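You operate a simulated robot arm through the tools that you are given. There is no shell and no other tool. Be economical: measure what you need, move in short steps, check, and stop when the job is done.

Carry out the task below with a simulated robot arm. There is one attempt and no reset: what you move stays moved.

JOB
Pull the white pin from the blue belt end, brush the end and fit the blue pin.
Fine: park the white pin in its holder; the red block brush goes back. What is to be rubbed or washed off counts as gone when no trace of it is left.

The check looks at the end state, three seconds after you hand in, the way a careful person would. Anything else that was tipped, shoved, dropped, spilled or broken makes it a failure.

ROBOT AND FRAMES
A 6-joint arm with a two-finger parallel gripper, fixed in place. Base frame: the origin is at the foot of the arm, x ahead of it, y to its left, z up; the work surface is at about z = 850. Readings come in mm, rad, newtons and seconds.
With the tool pointing down near the work surface it reaches from about 260 to 680 mm from the base axis. Its first joint turns from -1.152 to 1.152 rad. Payload 2.9 kg.
The tool frame sits at the grasp point between the pads (the TCP): z along the fingers, y along the line on which they close. The tips reach 30 mm beyond it. The gripper opens to 110 mm. The fingers are 20 mm wide and 10 mm thick; the gripper's body (48 by 112 mm) begins 55 mm behind the TCP.
Orientation is that of the tool frame in the base frame, as a unit quaternion [w, x, y, z]. With the fingers straight down and closing along the base's y, the tool's x points along the base's -x, its y along +y and its z along -z.

CONTROLS
- The arm moves only by the tool nudge_tool. Its argument "plan" is text: rows parted by semicolons, each of 7 numbers parted by spaces: the shift along the tool's x, y, z in units of 50 mm (1.0 is 50 mm), then the turn, a rotation vector about the tool's x, y, z in units of 5 degrees (1.0 is 5 degrees), then the finger opening in m, from 0 to 0.11. In form: dx dy dz ax ay az fingers; .... A call has 1 to 20 rows; each row shifts and turns the commanded pose from where the row before left it, along the tool's axes as they then stand. A call with a number of a shift or a turn outside -1 to 1 is refused whole. Rows are played at 5 a second. More than 50 mm and 0.15 rad between two rows, or a gripper value outside its range, and nothing of the call is played. A pose out of reach is approached as far as the arm can. The call stops where the force on the tool passes 40 N (or 10 N more than at its start, if that is more) or the arm is blocked; 0.2 s more then pass. Each finger travels about 108 mm/s and halts on what it meets, pressing with about 33 N; the grip force reading is that of the motor and also rises with nothing between the fingers. The clock runs only during rows and for 0.2 s after the last one: add rows that do not move to give the fingers time. It gives the time, the measured TCP pose, the force on the tool (base axes), the opening and the grip force at its end, in the units of the frame above (readings bear some noise), with the torque about the TCP (base axes, N m) and any sound that the robot's microphone picked up.
- Cameras (640 x 400 px; columns grow to the right, rows downward): "scene" is fixed at [96.1, 449.2, 1381]; the picture's right is [-0.64, -0.77, 0.00], its down [-0.32, 0.27, -0.91] and it looks along [0.70, -0.58, -0.42] (base axes); focal length 322 px, centre (320, 200). "wrist" rides on the gripper at [72, 17, -103] in the tool frame; the picture's right is [-0.23, 0.97, 0.00], its down [-0.76, -0.18, -0.62] and it looks along [-0.61, -0.14, 0.78] (tool axes); focal length 222 px, centre (320, 200). There is no depth. A picture from a camera that has moved, and an enlarged one, comes with that camera's place and axes in the base frame and with its lens. The place of the scene camera against the robot may be out by one fixed shift of up to 25 mm in any direction.
- get_image(camera): a new picture of that camera. No time passes.
- zoom(camera, box): a new picture of the part [left, top, right, bottom] of that camera's present view, enlarged. No time passes.
- hand_in(): hands the job in; it is judged then, once.

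Go step by step. Nothing tells you positions but the pictures and the camera data: compare them with the known pose of the tool, close in by small moves and look again before you grip or let go. The budget is 120 turns and 64 pictures, counting those below and the enlarged ones. Unless the task says otherwise, let go and move clear before handing in, and close with one line.

The tools are called after "Emit:" as a command line: name --argument value ..., lists and objects as JSON in quotes. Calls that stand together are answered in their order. nudge_tool: Moves the arm, as the interface text tells. Its arguments: {"type":"object","properties":{"plan":{"type":"string"}},"required":["plan"]} The other tools are called the same way: get_image (camera) takes a picture; zoom (camera, box) takes an enlarged picture of a part of a camera's view; hand_in () hands the job in.

At the start:

```text
clock: 0.0
ee_pos: [363.5, -26.7, 1212.4]
ee_rot: [-0.001, -0.001, 1.0, 0.0]
contact_force: [-0.5, 0.3, 0.6]
moment: [-0.05, 0.02, -0.02]
width: 109.8
grip_force: 0.0
```

scene: 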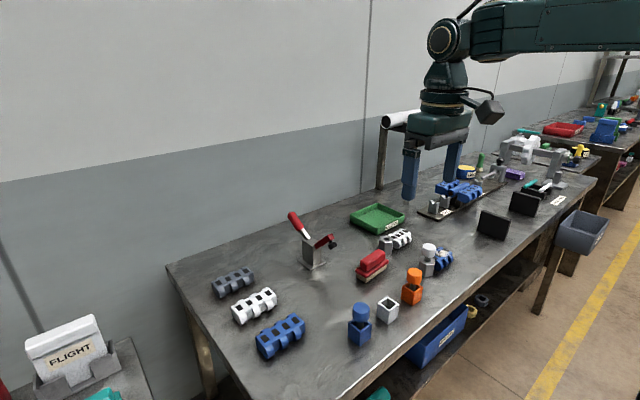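
wrist: 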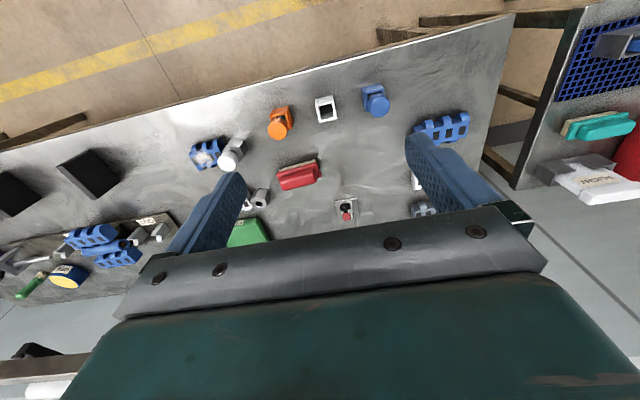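

I see a table with belt pieces, pins in holders (blue, orange, white empty), a red block brush, and a blue belt end with a white pin near the middle. I'll zoom in for details first.

Emit:
zoom --camera "scene" --box '[330, 200, 490, 300]'

Emit:
zoom --camera "wrist" --box '[180, 70, 400, 230]'

Emit:
zoom --camera "scene" --box '[200, 200, 440, 360]'

```text
4.00 times, centred on (410, 250) of scene
camera zoom: at [96.1, 449.2, 1381.0], right [-0.64, -0.77, 0.0], down [-0.32, 0.27, -0.91], along [0.7, -0.58, -0.42], focal length 1289 px, centre (-40, 0)
```

zoom: 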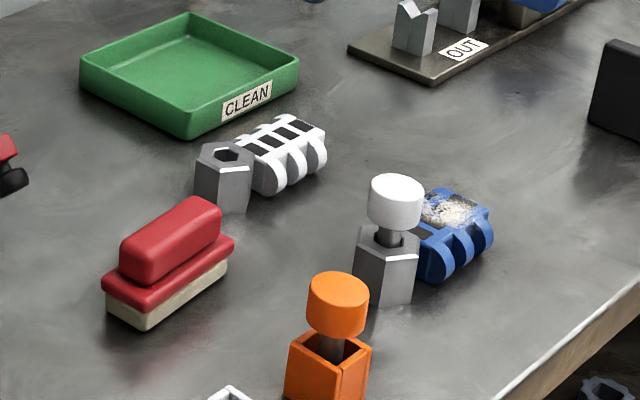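

```text
2.50 times, centred on (290, 150) of wrist
camera zoom: at [289.7, -12.0, 1315.8], right [0.23, 0.97, 0.0], down [0.76, -0.18, 0.62], along [0.61, -0.14, -0.78], focal length 555 px, centre (395, 325)
```

zoom: 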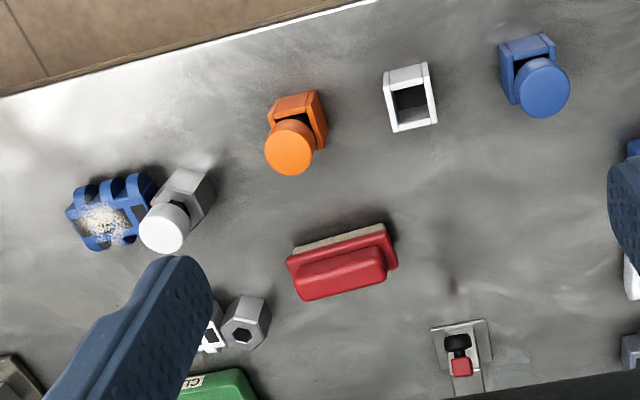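

```text
2.50 times, centred on (320, 280) of scene
camera zoom: at [96.1, 449.2, 1381.0], right [-0.64, -0.77, 0.0], down [-0.32, 0.27, -0.91], along [0.7, -0.58, -0.42], focal length 806 px, centre (320, 0)
```

zoom: 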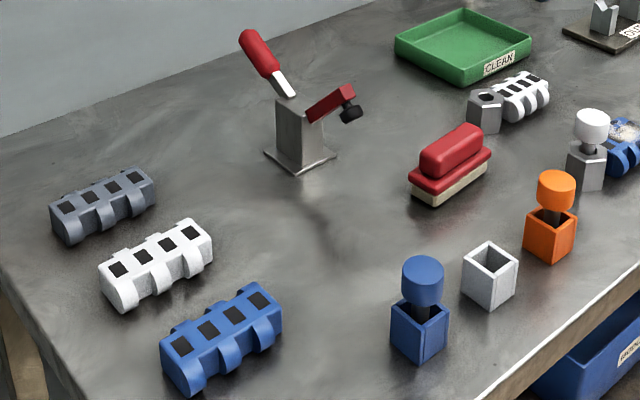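

The white pin stands in a hex socket joined to the dusty blue belt end, at about (458,-195). I'll move above it for a closer look.

Emit:
nudge_tool --plan "-0.38 -0.67 0.4 0 0 0 0.11;-0.38 -0.67 0.4 0 0 0 0.11;-0.38 -0.67 0.4 0 0 0 0.11;-0.38 -0.67 0.4 0 0 0 0.11;-0.38 -0.67 0.4 0 0 0 0.11;0 0 0 0 0 0 0.11"

Emit:
get_image --camera "wrist"

Emit:
get_image --camera "scene"

```text
clock: 1.4
ee_pos: [458.1, -196.4, 1112.5]
ee_rot: [0.0, 0.001, 1.0, 0.0]
contact_force: [1.1, -0.1, -0.5]
moment: [-0.01, 0.0, 0.0]
width: 110.0
grip_force: 0.0
```

```text
58 pictures are left
camera wrist: at [384.4, -179.8, 1216.3], right [0.23, 0.97, 0.0], down [0.76, -0.18, 0.62], along [0.61, -0.14, -0.78], focal length 222 px, centre (320, 200)
```

wrist: 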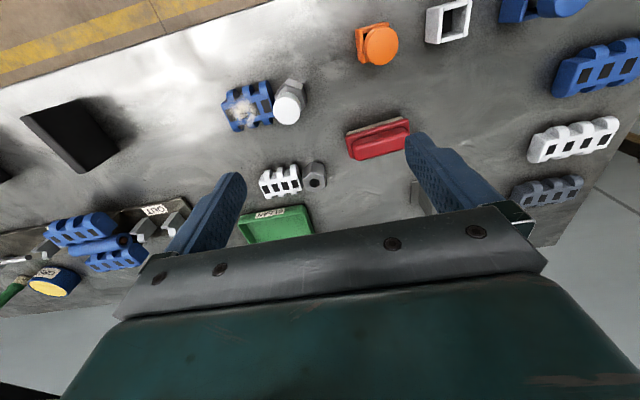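

```text
57 pictures are left
```

scene: 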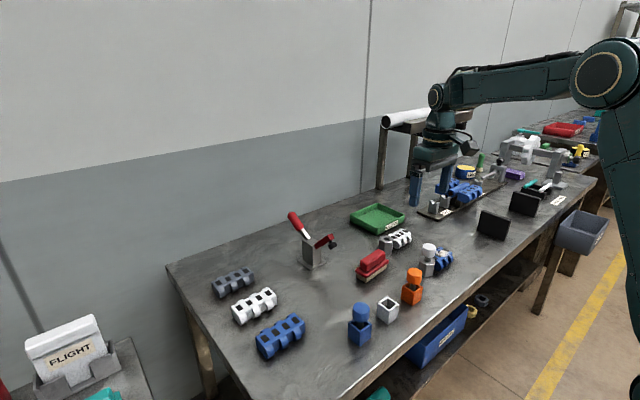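

The two wrist views agree on the pin head top at about (458,-238,923). I'll move above it and lower partway.

Emit:
nudge_tool --plan "0 -0.42 0.6 0 0 0 0.08;0 -0.42 0.6 0 0 0 0.08;0 0 0.8 0 0 0 0.08;0 0 0 0 0 0 0.08"

Emit:
get_image --camera "wrist"

Emit:
zoom --camera "scene" --box '[360, 180, 520, 280]'

```text
clock: 2.4
ee_pos: [457.9, -237.6, 1011.4]
ee_rot: [0.0, 0.0, 1.0, 0.001]
contact_force: [-1.2, 1.2, 0.6]
moment: [-0.02, -0.02, 0.06]
width: 80.1
grip_force: 0.1
```

```text
56 pictures are left
camera wrist: at [384.1, -221.1, 1115.3], right [0.23, 0.97, 0.0], down [0.76, -0.18, 0.62], along [0.61, -0.14, -0.78], focal length 222 px, centre (320, 200)
```

wrist: 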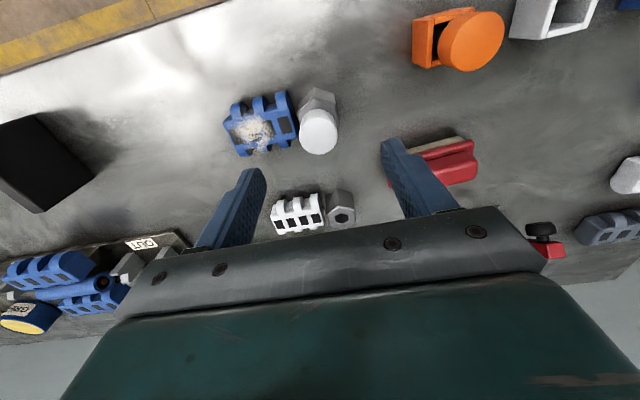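

```text
4.00 times, centred on (440, 230) of scene
camera zoom: at [96.1, 449.2, 1381.0], right [-0.64, -0.77, 0.0], down [-0.32, 0.27, -0.91], along [0.7, -0.58, -0.42], focal length 1289 px, centre (-160, 80)
```

zoom: 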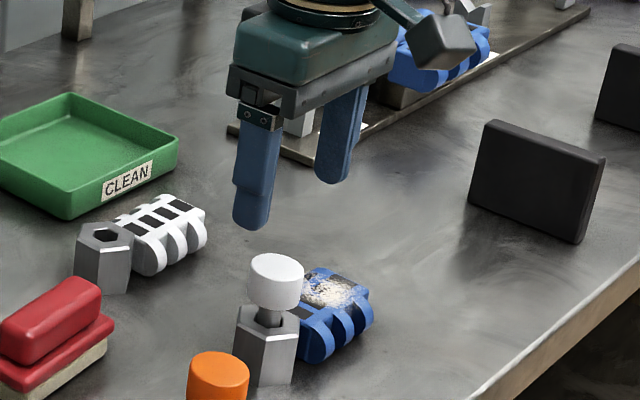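

The head is centred under the TCP as expected. I'll descend so the tips reach just below the head, then look.

Emit:
nudge_tool --plan "0 0 0.5 0 0 0 0.08;0 0 0.5 0 0 0 0.08;0 0 0.4 0 0 0 0.08;0 0 0.24 0 0 0 0.08;0 0 0 0 0 0 0.08"

Emit:
get_image --camera "wrist"

Emit:
zoom --camera "scene" --box '[360, 180, 520, 280]'

```text
clock: 3.6
ee_pos: [458.6, -238.0, 931.0]
ee_rot: [0.0, 0.0, 1.0, 0.0]
contact_force: [0.5, -0.5, -0.8]
moment: [-0.03, 0.03, 0.04]
width: 80.1
grip_force: 0.1
```

```text
54 pictures are left
camera wrist: at [384.6, -221.4, 1033.7], right [0.23, 0.97, 0.0], down [0.76, -0.18, 0.62], along [0.61, -0.14, -0.78], focal length 222 px, centre (320, 200)
```

wrist: 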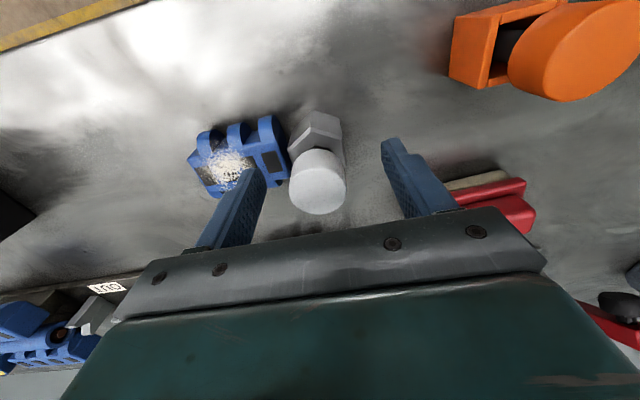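

```text
4.00 times, centred on (440, 230) of scene
camera zoom: at [96.1, 449.2, 1381.0], right [-0.64, -0.77, 0.0], down [-0.32, 0.27, -0.91], along [0.7, -0.58, -0.42], focal length 1289 px, centre (-160, 80)
```

zoom: 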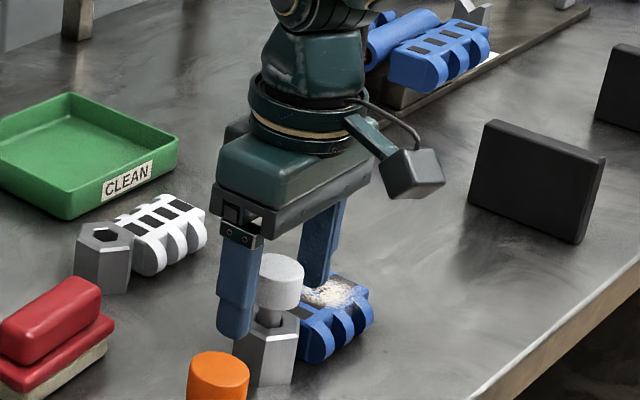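

Head is between the pads, about 2 mm off in y. I'll correct and close.

Emit:
nudge_tool --plan "0 -0.04 0.02 0 0 0 0.08;0 0 0 0 0 0 0.045;0 0 0 0 0 0 0.025;0 0 0 0 0 0 0.025;0 0 0 0 0 0 0.025"

Emit:
zoom --camera "scene" --box '[360, 180, 520, 280]'

```text
clock: 4.8
ee_pos: [458.8, -240.0, 930.5]
ee_rot: [0.0, 0.0, 1.0, 0.0]
contact_force: [0.2, -0.5, -0.6]
moment: [-0.02, -0.01, 0.02]
width: 33.0
grip_force: 32.7
```

```text
4.00 times, centred on (440, 230) of scene
camera zoom: at [96.1, 449.2, 1381.0], right [-0.64, -0.77, 0.0], down [-0.32, 0.27, -0.91], along [0.7, -0.58, -0.42], focal length 1289 px, centre (-160, 80)
```

zoom: 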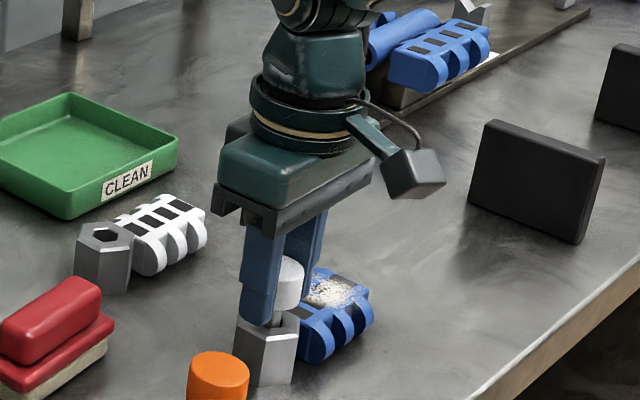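

Gripped at 33 mm with no side force. I'll pull straight up in small steps.

Emit:
nudge_tool --plan "0 0 -0.2 0 0 0 0.025;0 0 -0.2 0 0 0 0.025;0 0 -0.2 0 0 0 0.025;0 0 -0.2 0 0 0 0.025;0 0 -0.2 0 0 0 0.025;0 0 -0.2 0 0 0 0.025;0 0 -0.2 0 0 0 0.025;0 0 -0.2 0 0 0 0.025"

Emit:
zoom --camera "scene" --box '[360, 180, 520, 280]'

Emit:
get_image --camera "wrist"

```text
clock: 6.6
ee_pos: [458.7, -240.2, 1010.3]
ee_rot: [0.0, 0.0, 1.0, 0.0]
contact_force: [-0.4, 0.0, -0.1]
moment: [-0.04, 0.02, 0.03]
width: 32.9
grip_force: 32.4
```

```text
4.00 times, centred on (440, 230) of scene
camera zoom: at [96.1, 449.2, 1381.0], right [-0.64, -0.77, 0.0], down [-0.32, 0.27, -0.91], along [0.7, -0.58, -0.42], focal length 1289 px, centre (-160, 80)
```

zoom: 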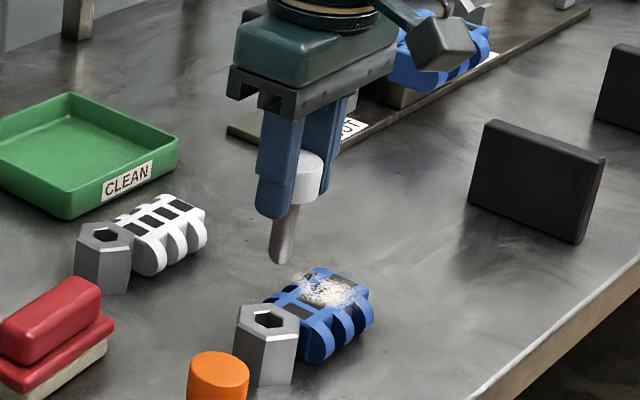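

```text
50 pictures are left
camera wrist: at [384.8, -222.8, 1113.4], right [0.23, 0.97, 0.0], down [0.76, -0.18, 0.62], along [0.61, -0.14, -0.78], focal length 222 px, centre (320, 200)
```

wrist: 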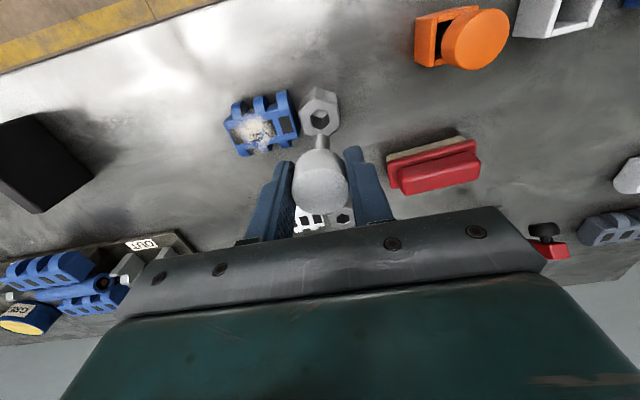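

The pin is out and hanging straight. I'll carry it high toward the white holder at about (419,-28).

Emit:
nudge_tool --plan "0 0 -0.7 0 0 0 0.025;0.156 0.848 0 0 0 0 0.025;0.156 0.848 0 0 0 0 0.025;0.156 0.848 0 0 0 0 0.025;0.156 0.848 0 0 0 0 0.025;0.156 0.848 0 0 0 0 0.025;0 0 0 0 0 0 0.025"

Emit:
get_image --camera "wrist"

Emit:
zoom --camera "scene" --box '[310, 230, 470, 330]'

```text
clock: 8.2
ee_pos: [418.7, -27.2, 1044.2]
ee_rot: [0.0, 0.0, 1.0, 0.0]
contact_force: [-0.6, -0.1, -0.1]
moment: [0.03, 0.03, 0.0]
width: 33.0
grip_force: 32.5
```

```text
49 pictures are left
camera wrist: at [345.1, -10.7, 1148.0], right [0.23, 0.97, 0.0], down [0.76, -0.18, 0.62], along [0.61, -0.14, -0.78], focal length 222 px, centre (320, 200)
```

wrist: 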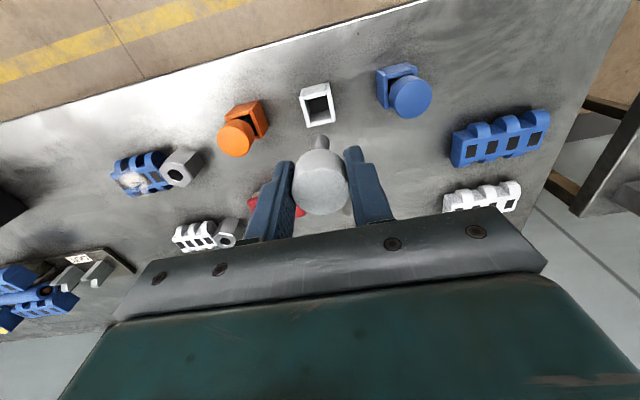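

```text
4.00 times, centred on (390, 280) of scene
camera zoom: at [96.1, 449.2, 1381.0], right [-0.64, -0.77, 0.0], down [-0.32, 0.27, -0.91], along [0.7, -0.58, -0.42], focal length 1289 px, centre (40, -120)
```

zoom: 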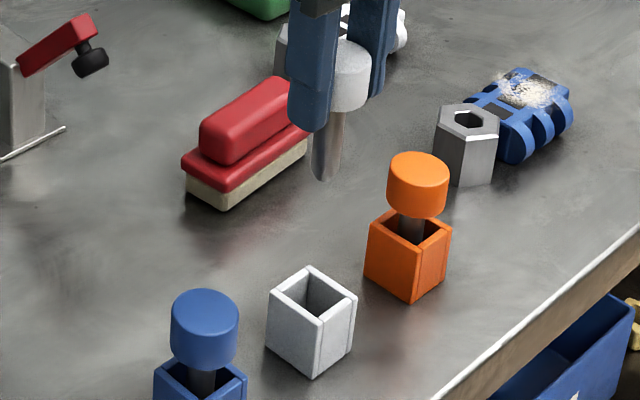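

Emit:
zoom --camera "wrist" --box '[270, 70, 366, 130]'

Emit:
zoom --camera "wrist" --box '[130, 130, 226, 190]'

```text
6.67 times, centred on (318, 100) of wrist
camera zoom: at [345.1, -10.7, 1148.0], right [0.23, 0.97, 0.0], down [0.76, -0.18, 0.62], along [0.61, -0.14, -0.78], focal length 1481 px, centre (333, 867)
```

zoom: 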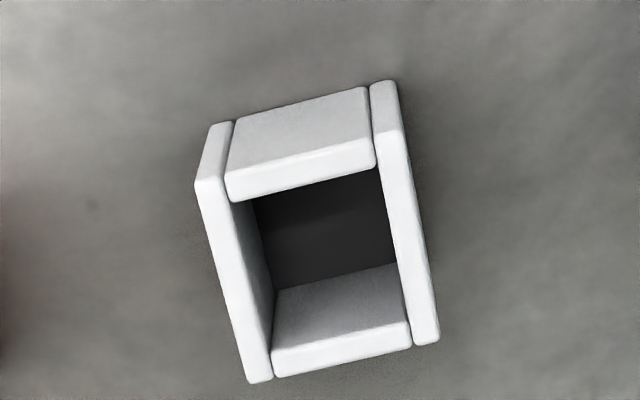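

```text
6.67 times, centred on (178, 160) of wrist
camera zoom: at [345.1, -10.7, 1148.0], right [0.23, 0.97, 0.0], down [0.76, -0.18, 0.62], along [0.61, -0.14, -0.78], focal length 1481 px, centre (1267, 467)
```

zoom: 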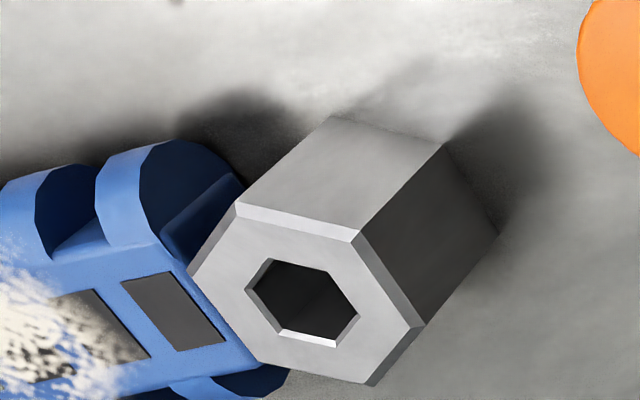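

Holder opening centre computes to about (421,-30), rim around z≈885. I'll align and lower until the pin tip is just above it.

Emit:
nudge_tool --plan "-0.046 -0.06 0.4 0 0 0 0.025;0 0 0.4 0 0 0 0.025;0 0 0.4 0 0 0 0.025;0 0 0.1 0 0 0 0.025;0 0 0 0 0 0 0.025"

Emit:
get_image --camera "wrist"

Emit:
zoom --camera "scene" --box '[330, 240, 458, 320]'

```text
clock: 9.4
ee_pos: [421.6, -31.6, 979.6]
ee_rot: [0.0, 0.0, 1.0, 0.0]
contact_force: [0.5, -0.5, -0.5]
moment: [0.01, 0.01, -0.01]
width: 33.0
grip_force: 32.9
```

```text
45 pictures are left
camera wrist: at [348.1, -14.0, 1082.9], right [0.23, 0.97, 0.0], down [0.76, -0.18, 0.62], along [0.61, -0.14, -0.78], focal length 222 px, centre (320, 200)
```

wrist: 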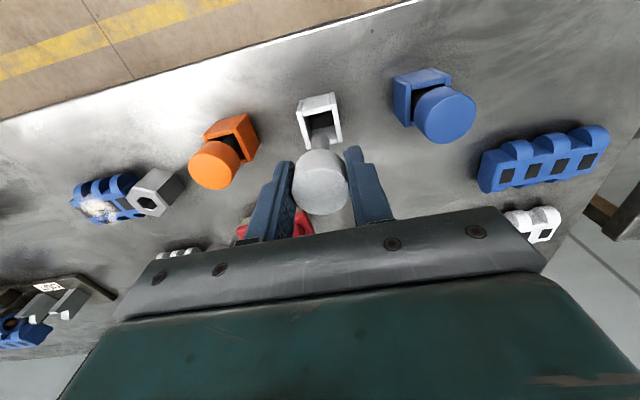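

```text
5.00 times, centred on (394, 280) of scene
camera zoom: at [96.1, 449.2, 1381.0], right [-0.64, -0.77, 0.0], down [-0.32, 0.27, -0.91], along [0.7, -0.58, -0.42], focal length 1611 px, centre (-50, -200)
```

zoom: 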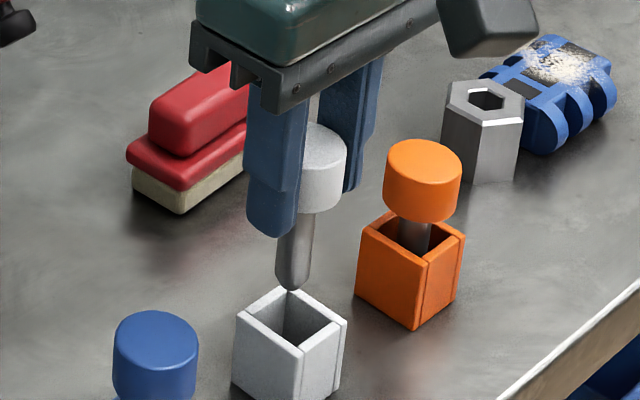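

The pin tip sits right above the opening centre in both views. I'll lower it in.

Emit:
nudge_tool --plan "0 0 0.2 0 0 0 0.025;0 0 0.2 0 0 0 0.025;0 0 0.2 0 0 0 0.025;0 0 0.2 0 0 0 0.025;0 0 0 0 0 0 0.025"

Emit:
zoom --camera "scene" --box '[330, 240, 458, 320]'

```text
clock: 10.6
ee_pos: [420.7, -31.3, 940.2]
ee_rot: [0.0, 0.0, 1.0, -0.001]
contact_force: [-0.9, -0.2, 0.2]
moment: [-0.01, -0.01, 0.0]
width: 33.1
grip_force: 32.9
```

```text
5.00 times, centred on (394, 280) of scene
camera zoom: at [96.1, 449.2, 1381.0], right [-0.64, -0.77, 0.0], down [-0.32, 0.27, -0.91], along [0.7, -0.58, -0.42], focal length 1611 px, centre (-50, -200)
```

zoom: 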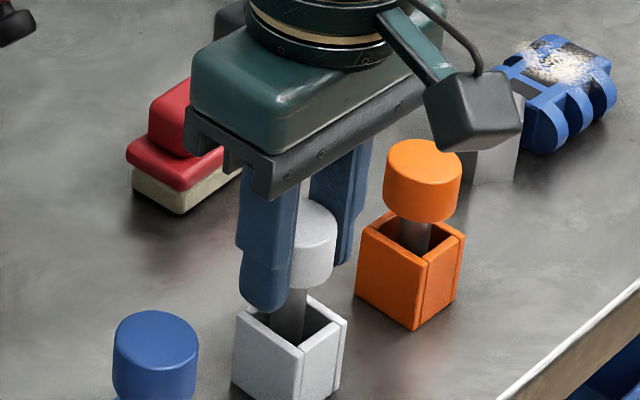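

Emit:
nudge_tool --plan "0 0 0.08 0 0 0 0.025;0 0 0.06 0 0 0 0.025;0 0 0.06 0 0 0 0.025;0 0 0 0 0 0 0.025"

```text
clock: 11.6
ee_pos: [422.0, -30.5, 930.5]
ee_rot: [-0.001, 0.001, 1.0, 0.0]
contact_force: [-0.7, 0.0, 4.2]
moment: [0.05, 0.07, 0.01]
width: 32.6
grip_force: 33.1
```

The pin has touched the bottom at the same height as it stood in the socket (4 N). I'll release and rise.

Emit:
nudge_tool --plan "0 0 0 0 0 0 0.04;0 0 0 0 0 0 0.06;0 0 0 0 0 0 0.07;0 0 0 0 0 0 0.07;0 0 -0.5 0 0 0 0.07;0 0 -0.8 0 0 0 0.07;0 0 -0.8 0 0 0 0.07;0 0 0 0 0 0 0.07"

Emit:
zoom --camera "scene" --box '[330, 220, 490, 320]'

Emit:
get_image --camera "wrist"

```text
clock: 13.4
ee_pos: [422.0, -31.3, 1033.9]
ee_rot: [0.0, 0.0, 1.0, -0.001]
contact_force: [0.9, 0.2, 0.1]
moment: [0.0, -0.01, 0.02]
width: 70.3
grip_force: 0.1
```

```text
4.00 times, centred on (410, 270) of scene
camera zoom: at [96.1, 449.2, 1381.0], right [-0.64, -0.77, 0.0], down [-0.32, 0.27, -0.91], along [0.7, -0.58, -0.42], focal length 1289 px, centre (-40, -80)
```

zoom: 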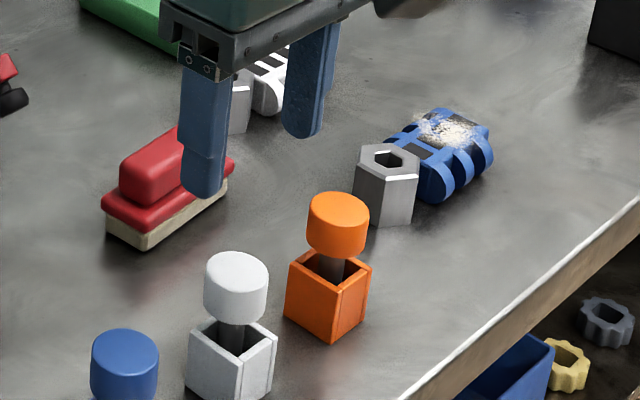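

```text
41 pictures are left
camera wrist: at [348.5, -14.4, 1136.9], right [0.23, 0.97, 0.0], down [0.76, -0.18, 0.62], along [0.61, -0.14, -0.78], focal length 222 px, centre (320, 200)
```

wrist: 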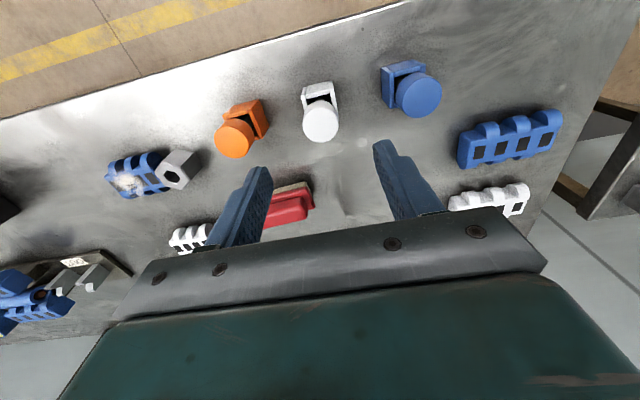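

White pin is parked upright. Next the brush at about (549,-121), long axis roughly along y: I'll move over it and yaw 90°.

Emit:
nudge_tool --plan "-0.635 -0.45 0 0 0 0 0.08;-0.635 -0.45 0 0 0 0 0.08;-0.635 -0.45 0 0 0 0 0.08;-0.635 -0.45 0 0 0 0 0.08;0 0 0 0 0 1 0.08;0 0 0 0 0 1 0.08;0 0 0 0 0 1 0.08;0 0 0 0 0 1 0.08;0 0 0 0 0 1 0.08;0 0 0 0 0 1 0.08;0 0 0 0 0 1 0.08"

Emit:
nudge_tool --plan "0 0 0 0 0 1 0.08;0 0 0 0 0 1 0.08;0 0 0 0 0 1 0.08;0 0 0 0 0 1 0.08;0 0 0 0 0 1 0.08;0 0 0 0 0 1 0.08;0 0 0 0 0 1 0.08;0 0 0 0 0 1 0.08;0 0 0 0 0 1 0.08;0 0 0 0 0 1 0.08;0 0 0 0 0 1 0.08;0 0 0 0 0 0 0.08"

Emit:
get_image --camera "wrist"

```text
clock: 15.8
ee_pos: [549.3, -121.8, 1034.2]
ee_rot: [0.0, 0.302, 0.953, 0.0]
contact_force: [-0.2, -0.4, 0.6]
moment: [-0.02, 0.01, 0.0]
width: 80.1
grip_force: 0.1
```

```text
clock: 18.4
ee_pos: [550.5, -121.3, 1034.6]
ee_rot: [0.0, 0.708, 0.706, 0.0]
contact_force: [-0.1, 0.5, 0.1]
moment: [-0.01, -0.02, 0.04]
width: 80.0
grip_force: 0.0
```

```text
40 pictures are left
camera wrist: at [564.7, -48.8, 1137.5], right [0.97, -0.23, 0.0], down [-0.18, -0.76, 0.62], along [-0.14, -0.61, -0.78], focal length 222 px, centre (320, 200)
```

wrist: 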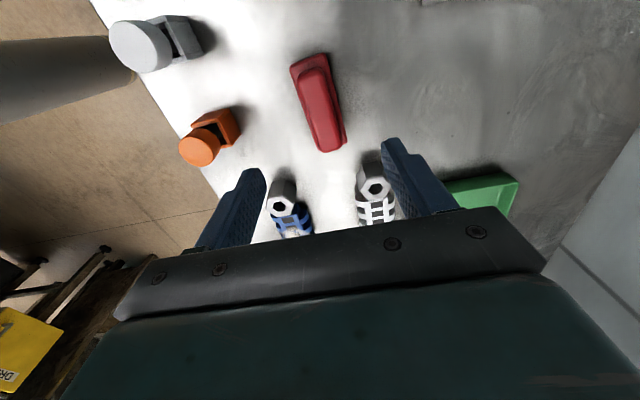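

Emit:
zoom --camera "wrist" --box '[240, 40, 400, 160]'

```text
3.33 times, centred on (320, 100) of wrist
camera zoom: at [564.7, -48.8, 1137.5], right [0.97, -0.23, 0.0], down [-0.18, -0.76, 0.62], along [-0.14, -0.61, -0.78], focal length 740 px, centre (320, 533)
```

zoom: 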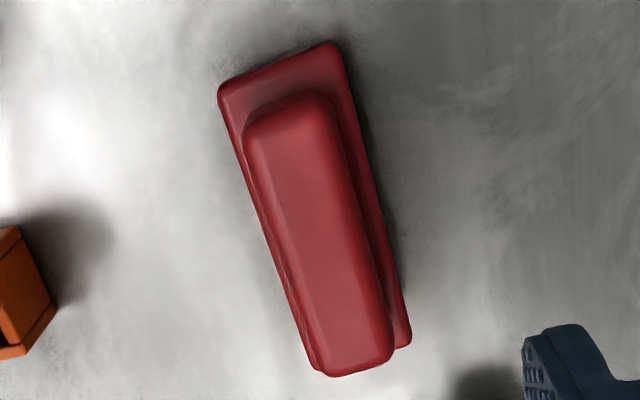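

Brush centre is about (549,-124), tilted ~2–3° from y. I'll align, lower to z≈916 and check height.

Emit:
nudge_tool --plan "-0.06 -0.02 0.6 0 0 -0.5 0.08;0 0 0.8 0 0 0 0.08;0 0 0.6 0 0 0 0.08;0 0 0.36 0 0 0 0.08;0 0 0 0 0 0 0.08"

Emit:
get_image --camera "wrist"

Emit:
zoom --camera "scene" --box '[310, 210, 438, 290]'

```text
clock: 19.6
ee_pos: [547.1, -125.0, 914.9]
ee_rot: [0.0, 0.691, 0.722, 0.0]
contact_force: [-0.1, -0.7, -1.1]
moment: [-0.01, 0.03, -0.01]
width: 80.0
grip_force: 0.1
```

```text
38 pictures are left
camera wrist: at [560.0, -51.4, 1018.7], right [0.98, -0.18, 0.0], down [-0.14, -0.77, 0.62], along [-0.12, -0.61, -0.78], focal length 222 px, centre (320, 200)
```

wrist: 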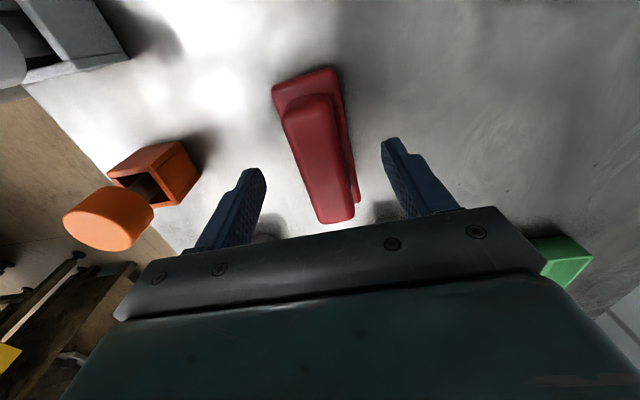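

```text
5.00 times, centred on (374, 250) of scene
camera zoom: at [96.1, 449.2, 1381.0], right [-0.64, -0.77, 0.0], down [-0.32, 0.27, -0.91], along [0.7, -0.58, -0.42], focal length 1611 px, centre (50, -50)
```

zoom: 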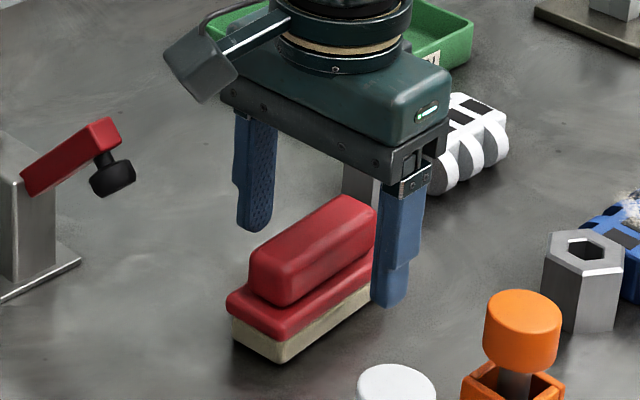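

Handle top is about z=896, centre about (550,-123). I'll correct, lower a little, and grip.

Emit:
nudge_tool --plan "0.04 0.06 0.12 0 0 0.2 0.08;0 0 0 0 0 0 0.06;0 0 0 0 0 0 0.04;0 0 0 0 0 0 0.02;0 0 0 0 0 0 0.02;0 0 0 0 0 0 0.02"

Emit:
zoom --camera "scene" --box '[310, 210, 438, 290]'

```text
clock: 21.0
ee_pos: [550.7, -121.5, 909.6]
ee_rot: [0.0, 0.698, 0.716, 0.0]
contact_force: [0.0, 1.3, 3.7]
moment: [0.05, 0.0, -0.08]
width: 27.4
grip_force: 33.2
```

```text
5.00 times, centred on (374, 250) of scene
camera zoom: at [96.1, 449.2, 1381.0], right [-0.64, -0.77, 0.0], down [-0.32, 0.27, -0.91], along [0.7, -0.58, -0.42], focal length 1611 px, centre (50, -50)
```

zoom: 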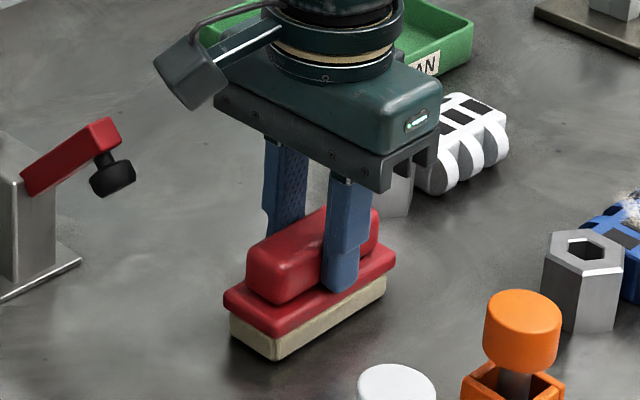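

The brush is gripped (bristle bottom about 60 mm below the TCP). I'll lift it and carry it over the belt end, then check.

Emit:
nudge_tool --plan "0 0 -0.4 0 0 0 0.02;0 0 -0.8 0 0 0 0.02;0 0 -0.8 0 0 0 0.02;-0.802 -0.385 0 0 0 0 0.02;-0.802 -0.385 0 0 0 0 0.02;-0.802 -0.385 0 0 0 0 0.02;-0.802 -0.385 0 0 0 0 0.02;-0.802 -0.385 0 0 0 0 0.02;0 0 0 0 0 0 0.02"

Emit:
zoom --camera "scene" --box '[380, 190, 508, 290]'

Emit:
get_image --camera "wrist"

```text
clock: 23.0
ee_pos: [459.8, -324.7, 1010.5]
ee_rot: [0.0, 0.698, 0.716, 0.0]
contact_force: [-1.0, 0.0, -1.3]
moment: [-0.03, 0.0, -0.07]
width: 27.3
grip_force: 33.5
```

```text
4.00 times, centred on (444, 240) of scene
camera zoom: at [96.1, 449.2, 1381.0], right [-0.64, -0.77, 0.0], down [-0.32, 0.27, -0.91], along [0.7, -0.58, -0.42], focal length 1289 px, centre (-176, 40)
```

zoom: 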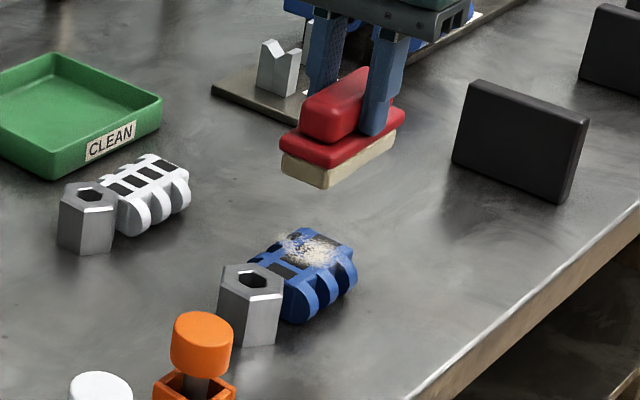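

```text
34 pictures are left
camera wrist: at [473.2, -251.6, 1114.1], right [0.98, -0.2, 0.0], down [-0.16, -0.77, 0.62], along [-0.13, -0.61, -0.78], focal length 222 px, centre (320, 200)
```

wrist: 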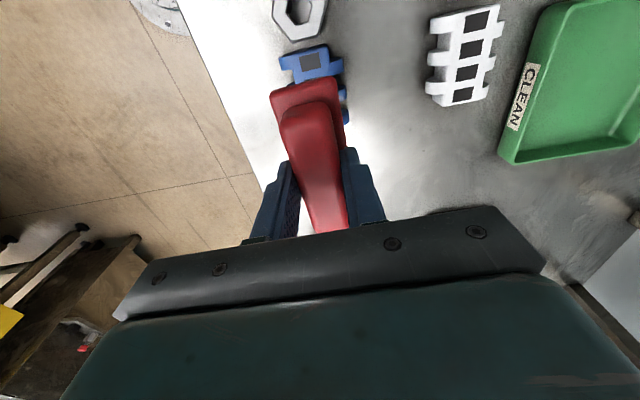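

Powder lies at about (460,-316), just under the brush. I'll lower to just above the belt and then feel for contact.

Emit:
nudge_tool --plan "0 0 0.6 0 0 0 0.02;0 0 0.6 0 0 0 0.02;0 0 0.1 0 0 0 0.02;0 0 0.06 0 0 0 0.02;0 0 0 0 0 0 0.02"

Emit:
zoom --camera "scene" --box '[380, 190, 508, 290]'

```text
clock: 24.2
ee_pos: [459.4, -324.5, 942.0]
ee_rot: [0.0, 0.698, 0.716, 0.0]
contact_force: [-0.2, 0.3, -1.6]
moment: [0.02, 0.03, 0.0]
width: 27.3
grip_force: 32.6
```

```text
4.00 times, centred on (444, 240) of scene
camera zoom: at [96.1, 449.2, 1381.0], right [-0.64, -0.77, 0.0], down [-0.32, 0.27, -0.91], along [0.7, -0.58, -0.42], focal length 1289 px, centre (-176, 40)
```

zoom: 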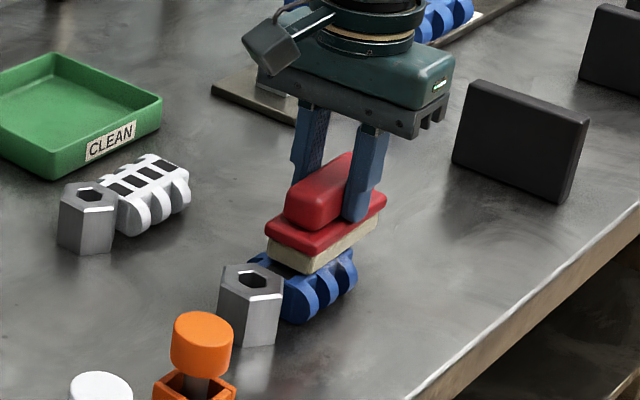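

Emit:
nudge_tool --plan "0 0 0.03 0 0 0 0.02;0 0 0.03 0 0 0 0.02;0 0 0.03 0 0 0 0.02;0 0 0 0 0 0 0.02"

```text
clock: 25.2
ee_pos: [460.8, -323.9, 939.9]
ee_rot: [0.002, 0.698, 0.716, 0.001]
contact_force: [-5.1, 3.7, 25.2]
moment: [0.66, 0.34, 0.07]
width: 27.3
grip_force: 32.7
```

Contact with 25 N, a bit hard; I'll ease off about 2 mm.

Emit:
nudge_tool --plan "0 0 -0.035 0 0 0 0.02;0 0 0 0 0 0 0.02"

```text
clock: 25.8
ee_pos: [460.1, -325.1, 939.0]
ee_rot: [0.001, 0.698, 0.716, 0.0]
contact_force: [0.1, 0.0, 14.7]
moment: [0.13, -0.08, 0.0]
width: 27.2
grip_force: 33.3
```

Emit:
nudge_tool --plan "0 0 -0.016 0 0 0 0.02;0 0.1 0 0 0 0 0.02;0 0.1 0 0 0 0 0.02;0 -0.1 0 0 0 0 0.02;0 -0.1 0 0 0 0 0.02;0 -0.1 0 0 0 0 0.02;0 -0.1 0 0 0 0 0.02;0 0.1 0 0 0 0 0.02;0 0.1 0 0 0 0 0.02;0 0 0 0 0 0 0.02"

Emit:
zoom --camera "scene" --box '[380, 190, 508, 290]'

```text
clock: 28.0
ee_pos: [459.7, -324.6, 940.5]
ee_rot: [-0.001, 0.698, 0.716, 0.0]
contact_force: [-0.3, 0.1, -0.3]
moment: [0.0, -0.01, 0.02]
width: 27.3
grip_force: 32.8
```

```text
4.00 times, centred on (444, 240) of scene
camera zoom: at [96.1, 449.2, 1381.0], right [-0.64, -0.77, 0.0], down [-0.32, 0.27, -0.91], along [0.7, -0.58, -0.42], focal length 1289 px, centre (-176, 40)
```

zoom: 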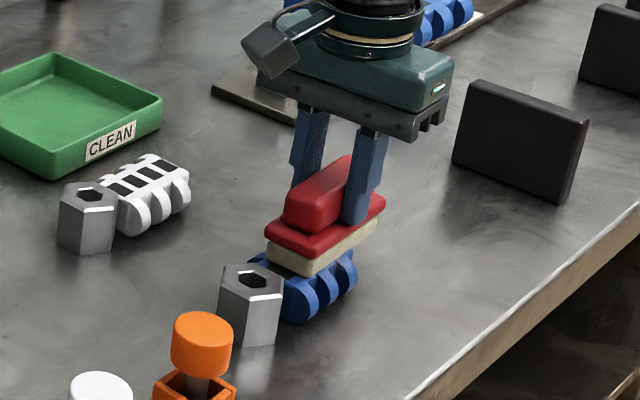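

No belt movement, but contact was lost. I'll lower 1 mm more and rub with larger strokes.

Emit:
nudge_tool --plan "0 0 0.024 0 0 0 0.02;0 0.12 0 0 0 0 0.02;0 0.12 0 0 0 0 0.02;0 0.12 0 0 0 0 0.02;0 -0.12 0 0 0 0 0.02;0 -0.12 0 0 0 0 0.02;0 -0.12 0 0 0 0 0.02;0 -0.12 0 0 0 0 0.02;0 -0.12 0 0 0 0 0.02;0 -0.12 0 0 0 0 0.02;0 0.12 0 0 0 0 0.02;0 0.12 0 0 0 0 0.02;0 0.12 0 0 0 0 0.02;0.1 0 0 0 0 0 0.02;0.1 0 0 0 0 0 0.02;-0.1 0 0 0 0 0 0.02;-0.1 0 0 0 0 0 0.02;0 0 0 0 0 0 0.02"

```text
clock: 31.8
ee_pos: [459.8, -325.2, 939.4]
ee_rot: [0.0, 0.698, 0.717, 0.0]
contact_force: [1.6, 5.6, 16.9]
moment: [0.27, -0.05, 0.04]
width: 27.4
grip_force: 32.8
```

Good contact (17 N) now during the rub. I'll lift and look.

Emit:
nudge_tool --plan "0 0 -0.4 0 0 0 0.02;0 0 -0.8 0 0 0 0.02;0 0 0 0 0 0 0.02"

Emit:
zoom --camera "scene" --box '[410, 225, 490, 275]'

```text
clock: 32.6
ee_pos: [460.0, -324.9, 999.0]
ee_rot: [-0.001, 0.698, 0.716, 0.0]
contact_force: [-0.1, 0.4, -1.4]
moment: [0.01, -0.03, 0.02]
width: 27.5
grip_force: 32.3
```

```text
8.00 times, centred on (450, 250) of scene
camera zoom: at [96.1, 449.2, 1381.0], right [-0.64, -0.77, 0.0], down [-0.32, 0.27, -0.91], along [0.7, -0.58, -0.42], focal length 2578 px, centre (-720, -200)
```

zoom: 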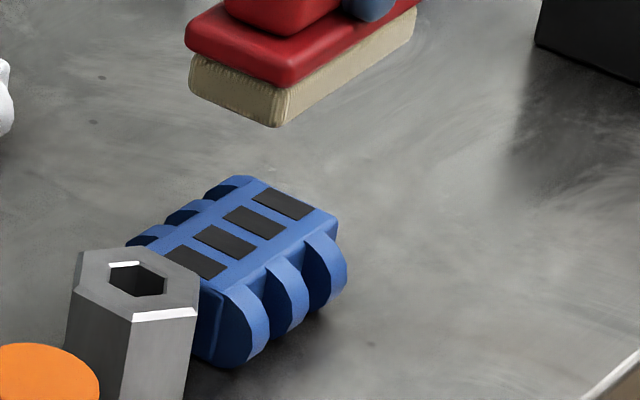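

The belt end looks clean. Now I'll return the brush to its original spot.

Emit:
nudge_tool --plan "0.804 0.383 -0.05 0 0 0 0.02;0.804 0.383 -0.05 0 0 0 0.02;0.804 0.383 -0.05 0 0 0 0.02;0.804 0.383 -0.05 0 0 0 0.02;0.804 0.383 0 0 0 0 0.02;0 0 0.8 0 0 0 0.02;0 0 0.8 0 0 0 0.02;0 0 0 0 0 0 0.02"

Emit:
zoom --camera "scene" --box '[310, 210, 438, 290]'

```text
clock: 34.4
ee_pos: [550.9, -120.3, 928.9]
ee_rot: [0.0, 0.697, 0.717, -0.001]
contact_force: [0.4, -0.2, -0.6]
moment: [-0.01, 0.01, -0.01]
width: 27.6
grip_force: 32.8
```

```text
5.00 times, centred on (374, 250) of scene
camera zoom: at [96.1, 449.2, 1381.0], right [-0.64, -0.77, 0.0], down [-0.32, 0.27, -0.91], along [0.7, -0.58, -0.42], focal length 1611 px, centre (50, -50)
```

zoom: 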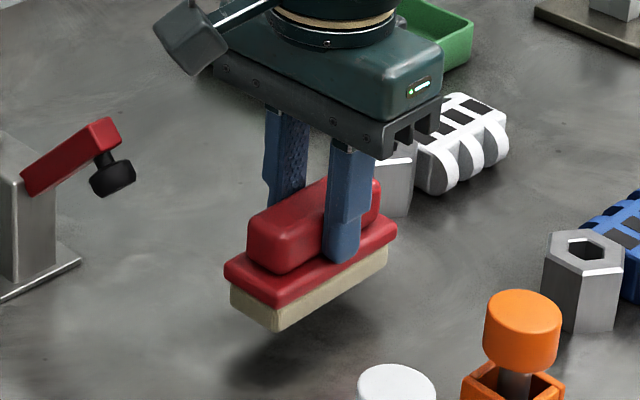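

Emit:
nudge_tool --plan "-0.02 0 0.2 0 0 0 0.02;0 0 0.12 0 0 0 0.02;0 0 0.06 0 0 0 0.02;0 0 0 0 0 0 0.02"

```text
clock: 35.4
ee_pos: [551.0, -122.4, 910.5]
ee_rot: [0.0, 0.698, 0.716, 0.0]
contact_force: [-0.3, -0.1, -1.3]
moment: [0.0, 0.01, 0.01]
width: 27.2
grip_force: 33.3
```

Emit:
nudge_tool --plan "0 0 0.02 0 0 0 0.02;0 0 0 0 0 0 0.02"

```text
clock: 36.0
ee_pos: [550.9, -121.9, 910.2]
ee_rot: [0.001, 0.697, 0.717, 0.001]
contact_force: [-1.2, 2.0, 5.5]
moment: [-0.18, 0.04, -0.03]
width: 27.4
grip_force: 33.0
```

Brush is down. Release, rise, and yaw back.

Emit:
nudge_tool --plan "0 0 0 0 0 0 0.04;0 0 0 0 0 0 0.06;0 0 0 0 0 0 0.08;0 0 0 0 0 0 0.08;0 0 -0.4 0 0 0 0.08;0 0 -0.8 0 0 0 0.08;0 0 -0.9 0 0 0 0.08;0 0 -0.4 0 0 -1 0.08;0 0 0 0 0 -1 0.08;0 0 0 0 0 -1 0.08;0 0 0 0 0 -1 0.08;0 0 0 0 0 -1 0.08;0 0 0 0 0 -1 0.08;0 0 0 0 0 -1 0.08;0 0 0 0 0 -1 0.08"

Emit:
nudge_tool --plan "0 0 0 0 0 -1 0.08;0 0 0 0 0 -1 0.08;0 0 0 0 0 -1 0.08;0 0 0 0 0 -1 0.08;0 0 0 0 0 -1 0.08;0 0 0 0 0 -1 0.08;0 0 0 0 0 -1 0.08;0 0 0 0 0 -1 0.08;0 0 0 0 0 -1 0.08;0 0 0 0 0 -0.7 0.08;0 0 0 0 0 0 0.08"

Emit:
zoom --camera "scene" --box '[310, 210, 470, 310]'

```text
clock: 39.2
ee_pos: [550.9, -122.9, 1034.6]
ee_rot: [0.001, 0.41, 0.912, 0.0]
contact_force: [-0.2, 0.3, -0.1]
moment: [0.01, -0.01, 0.03]
width: 79.7
grip_force: 0.1
```

```text
clock: 41.6
ee_pos: [550.2, -121.5, 1035.2]
ee_rot: [0.0, -0.001, 1.0, 0.0]
contact_force: [-0.6, -0.1, 0.7]
moment: [-0.03, 0.01, 0.01]
width: 80.3
grip_force: 0.1
```

```text
4.00 times, centred on (390, 260) of scene
camera zoom: at [96.1, 449.2, 1381.0], right [-0.64, -0.77, 0.0], down [-0.32, 0.27, -0.91], along [0.7, -0.58, -0.42], focal length 1289 px, centre (40, -40)
```

zoom: 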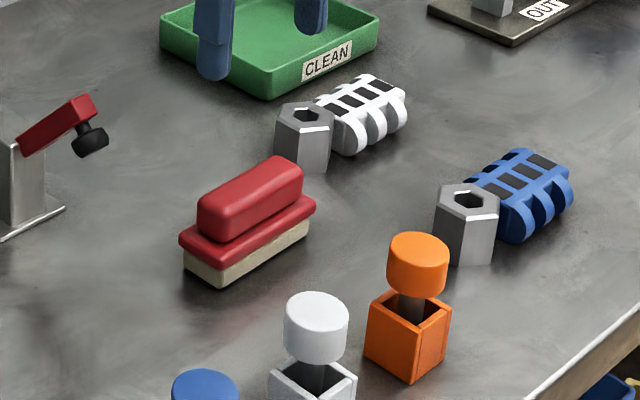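

Brush is back. Next, above the blue pin at about (420,62).

Emit:
nudge_tool --plan "0.52 0.732 0 0 0 0 0.08;0.52 0.732 0 0 0 0 0.08;0.52 0.732 0 0 0 0 0.08;0.52 0.732 0 0 0 0 0.08;0.52 0.732 0 0 0 0 0.08;0 0 0.2 0 0 0 0.08;0 0 0 0 0 0 0.08"

Emit:
get_image --camera "wrist"

Emit:
zoom --camera "scene" --box '[300, 260, 428, 340]'

```text
clock: 43.2
ee_pos: [420.4, 61.2, 1024.4]
ee_rot: [0.0, 0.0, 1.0, 0.001]
contact_force: [0.1, 1.0, -0.4]
moment: [-0.01, -0.03, -0.01]
width: 80.3
grip_force: 0.0
```

```text
28 pictures are left
camera wrist: at [346.5, 77.4, 1127.2], right [0.23, 0.97, 0.0], down [0.76, -0.18, 0.62], along [0.61, -0.14, -0.78], focal length 222 px, centre (320, 200)
```

wrist: 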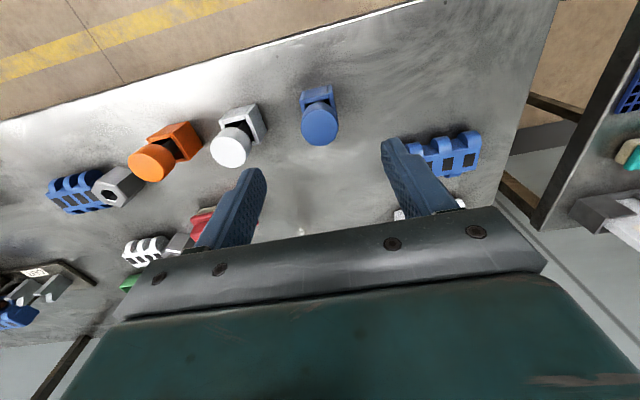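

```text
5.00 times, centred on (364, 300) of scene
camera zoom: at [96.1, 449.2, 1381.0], right [-0.64, -0.77, 0.0], down [-0.32, 0.27, -0.91], along [0.7, -0.58, -0.42], focal length 1611 px, centre (100, -300)
```

zoom: 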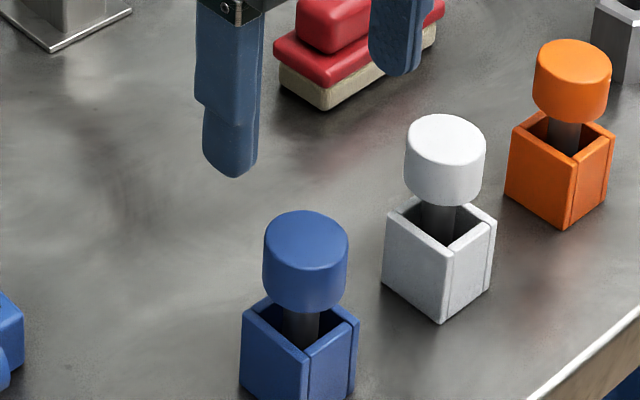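

Blue pin head at about (419.5,62). Descend to the same grip height.

Emit:
nudge_tool --plan "0.02 0.014 0.6 0 0 0 0.08;0 0 0.6 0 0 0 0.08;0 0 0.5 0 0 0 0.08;0 0 0.16 0 0 0 0.08;0 0 0 0 0 0 0.08"

Emit:
get_image --camera "wrist"

Emit:
zoom --camera "scene" --box '[300, 260, 428, 340]'

```text
clock: 44.4
ee_pos: [419.6, 62.3, 930.9]
ee_rot: [0.0, 0.0, 1.0, 0.0]
contact_force: [0.2, 0.4, -0.4]
moment: [-0.02, 0.03, 0.03]
width: 80.0
grip_force: 0.1
```

```text
26 pictures are left
camera wrist: at [345.7, 78.3, 1034.5], right [0.23, 0.97, 0.0], down [0.76, -0.18, 0.62], along [0.61, -0.14, -0.78], focal length 222 px, centre (320, 200)
```

wrist: 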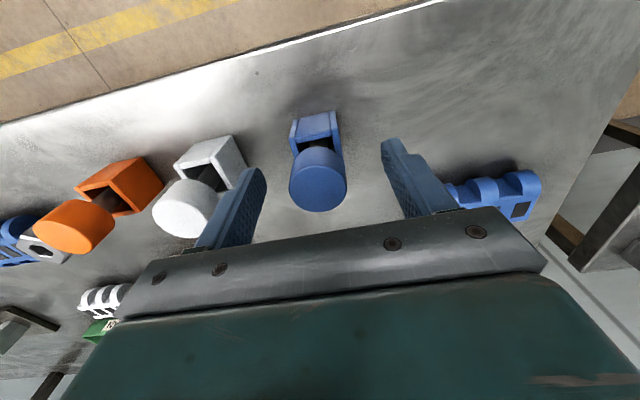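

```text
5.00 times, centred on (364, 300) of scene
camera zoom: at [96.1, 449.2, 1381.0], right [-0.64, -0.77, 0.0], down [-0.32, 0.27, -0.91], along [0.7, -0.58, -0.42], focal length 1611 px, centre (100, -300)
```

zoom: 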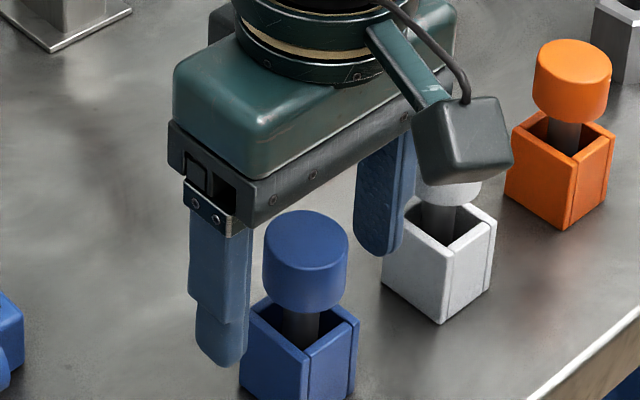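

Emit:
nudge_tool --plan "0.01 -0.04 0 0 0 0 0.08;0 0 0 0 0 0 0.045;0 0 0 0 0 0 0.025;0 0 0 0 0 0 0.025;0 0 0 0 0 0 0.025"

Emit:
nudge_tool --plan "0 0 -0.2 0 0 0 0.025;0 0 -0.3 0 0 0 0.025;0 0 -0.5 0 0 0 0.025;0 0 -0.6 0 0 0 0.025;0 0 -0.7 0 0 0 0.025;0 0 0 0 0 0 0.025"

Emit:
zoom --camera "scene" --box '[300, 220, 460, 320]'

```text
clock: 45.6
ee_pos: [419.1, 59.3, 931.5]
ee_rot: [0.0, 0.001, 1.0, 0.0]
contact_force: [0.1, 0.5, 0.0]
moment: [0.0, 0.01, 0.04]
width: 32.7
grip_force: 32.9
```

```text
clock: 47.0
ee_pos: [418.2, 59.3, 1045.8]
ee_rot: [0.001, 0.0, 1.0, 0.001]
contact_force: [1.5, 0.8, -0.5]
moment: [0.0, 0.01, -0.01]
width: 33.1
grip_force: 33.0
```

```text
4.00 times, centred on (380, 270) of scene
camera zoom: at [96.1, 449.2, 1381.0], right [-0.64, -0.77, 0.0], down [-0.32, 0.27, -0.91], along [0.7, -0.58, -0.42], focal length 1289 px, centre (80, -80)
```

zoom: 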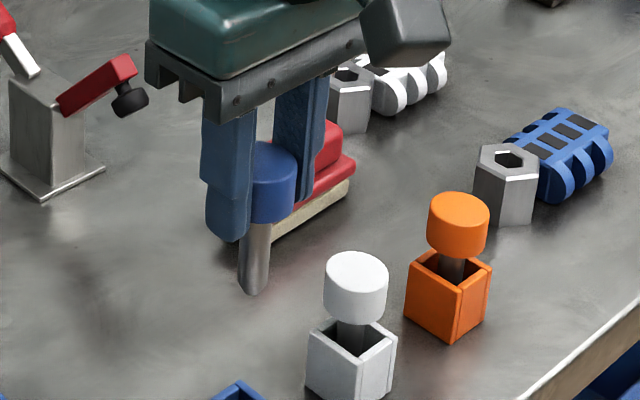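

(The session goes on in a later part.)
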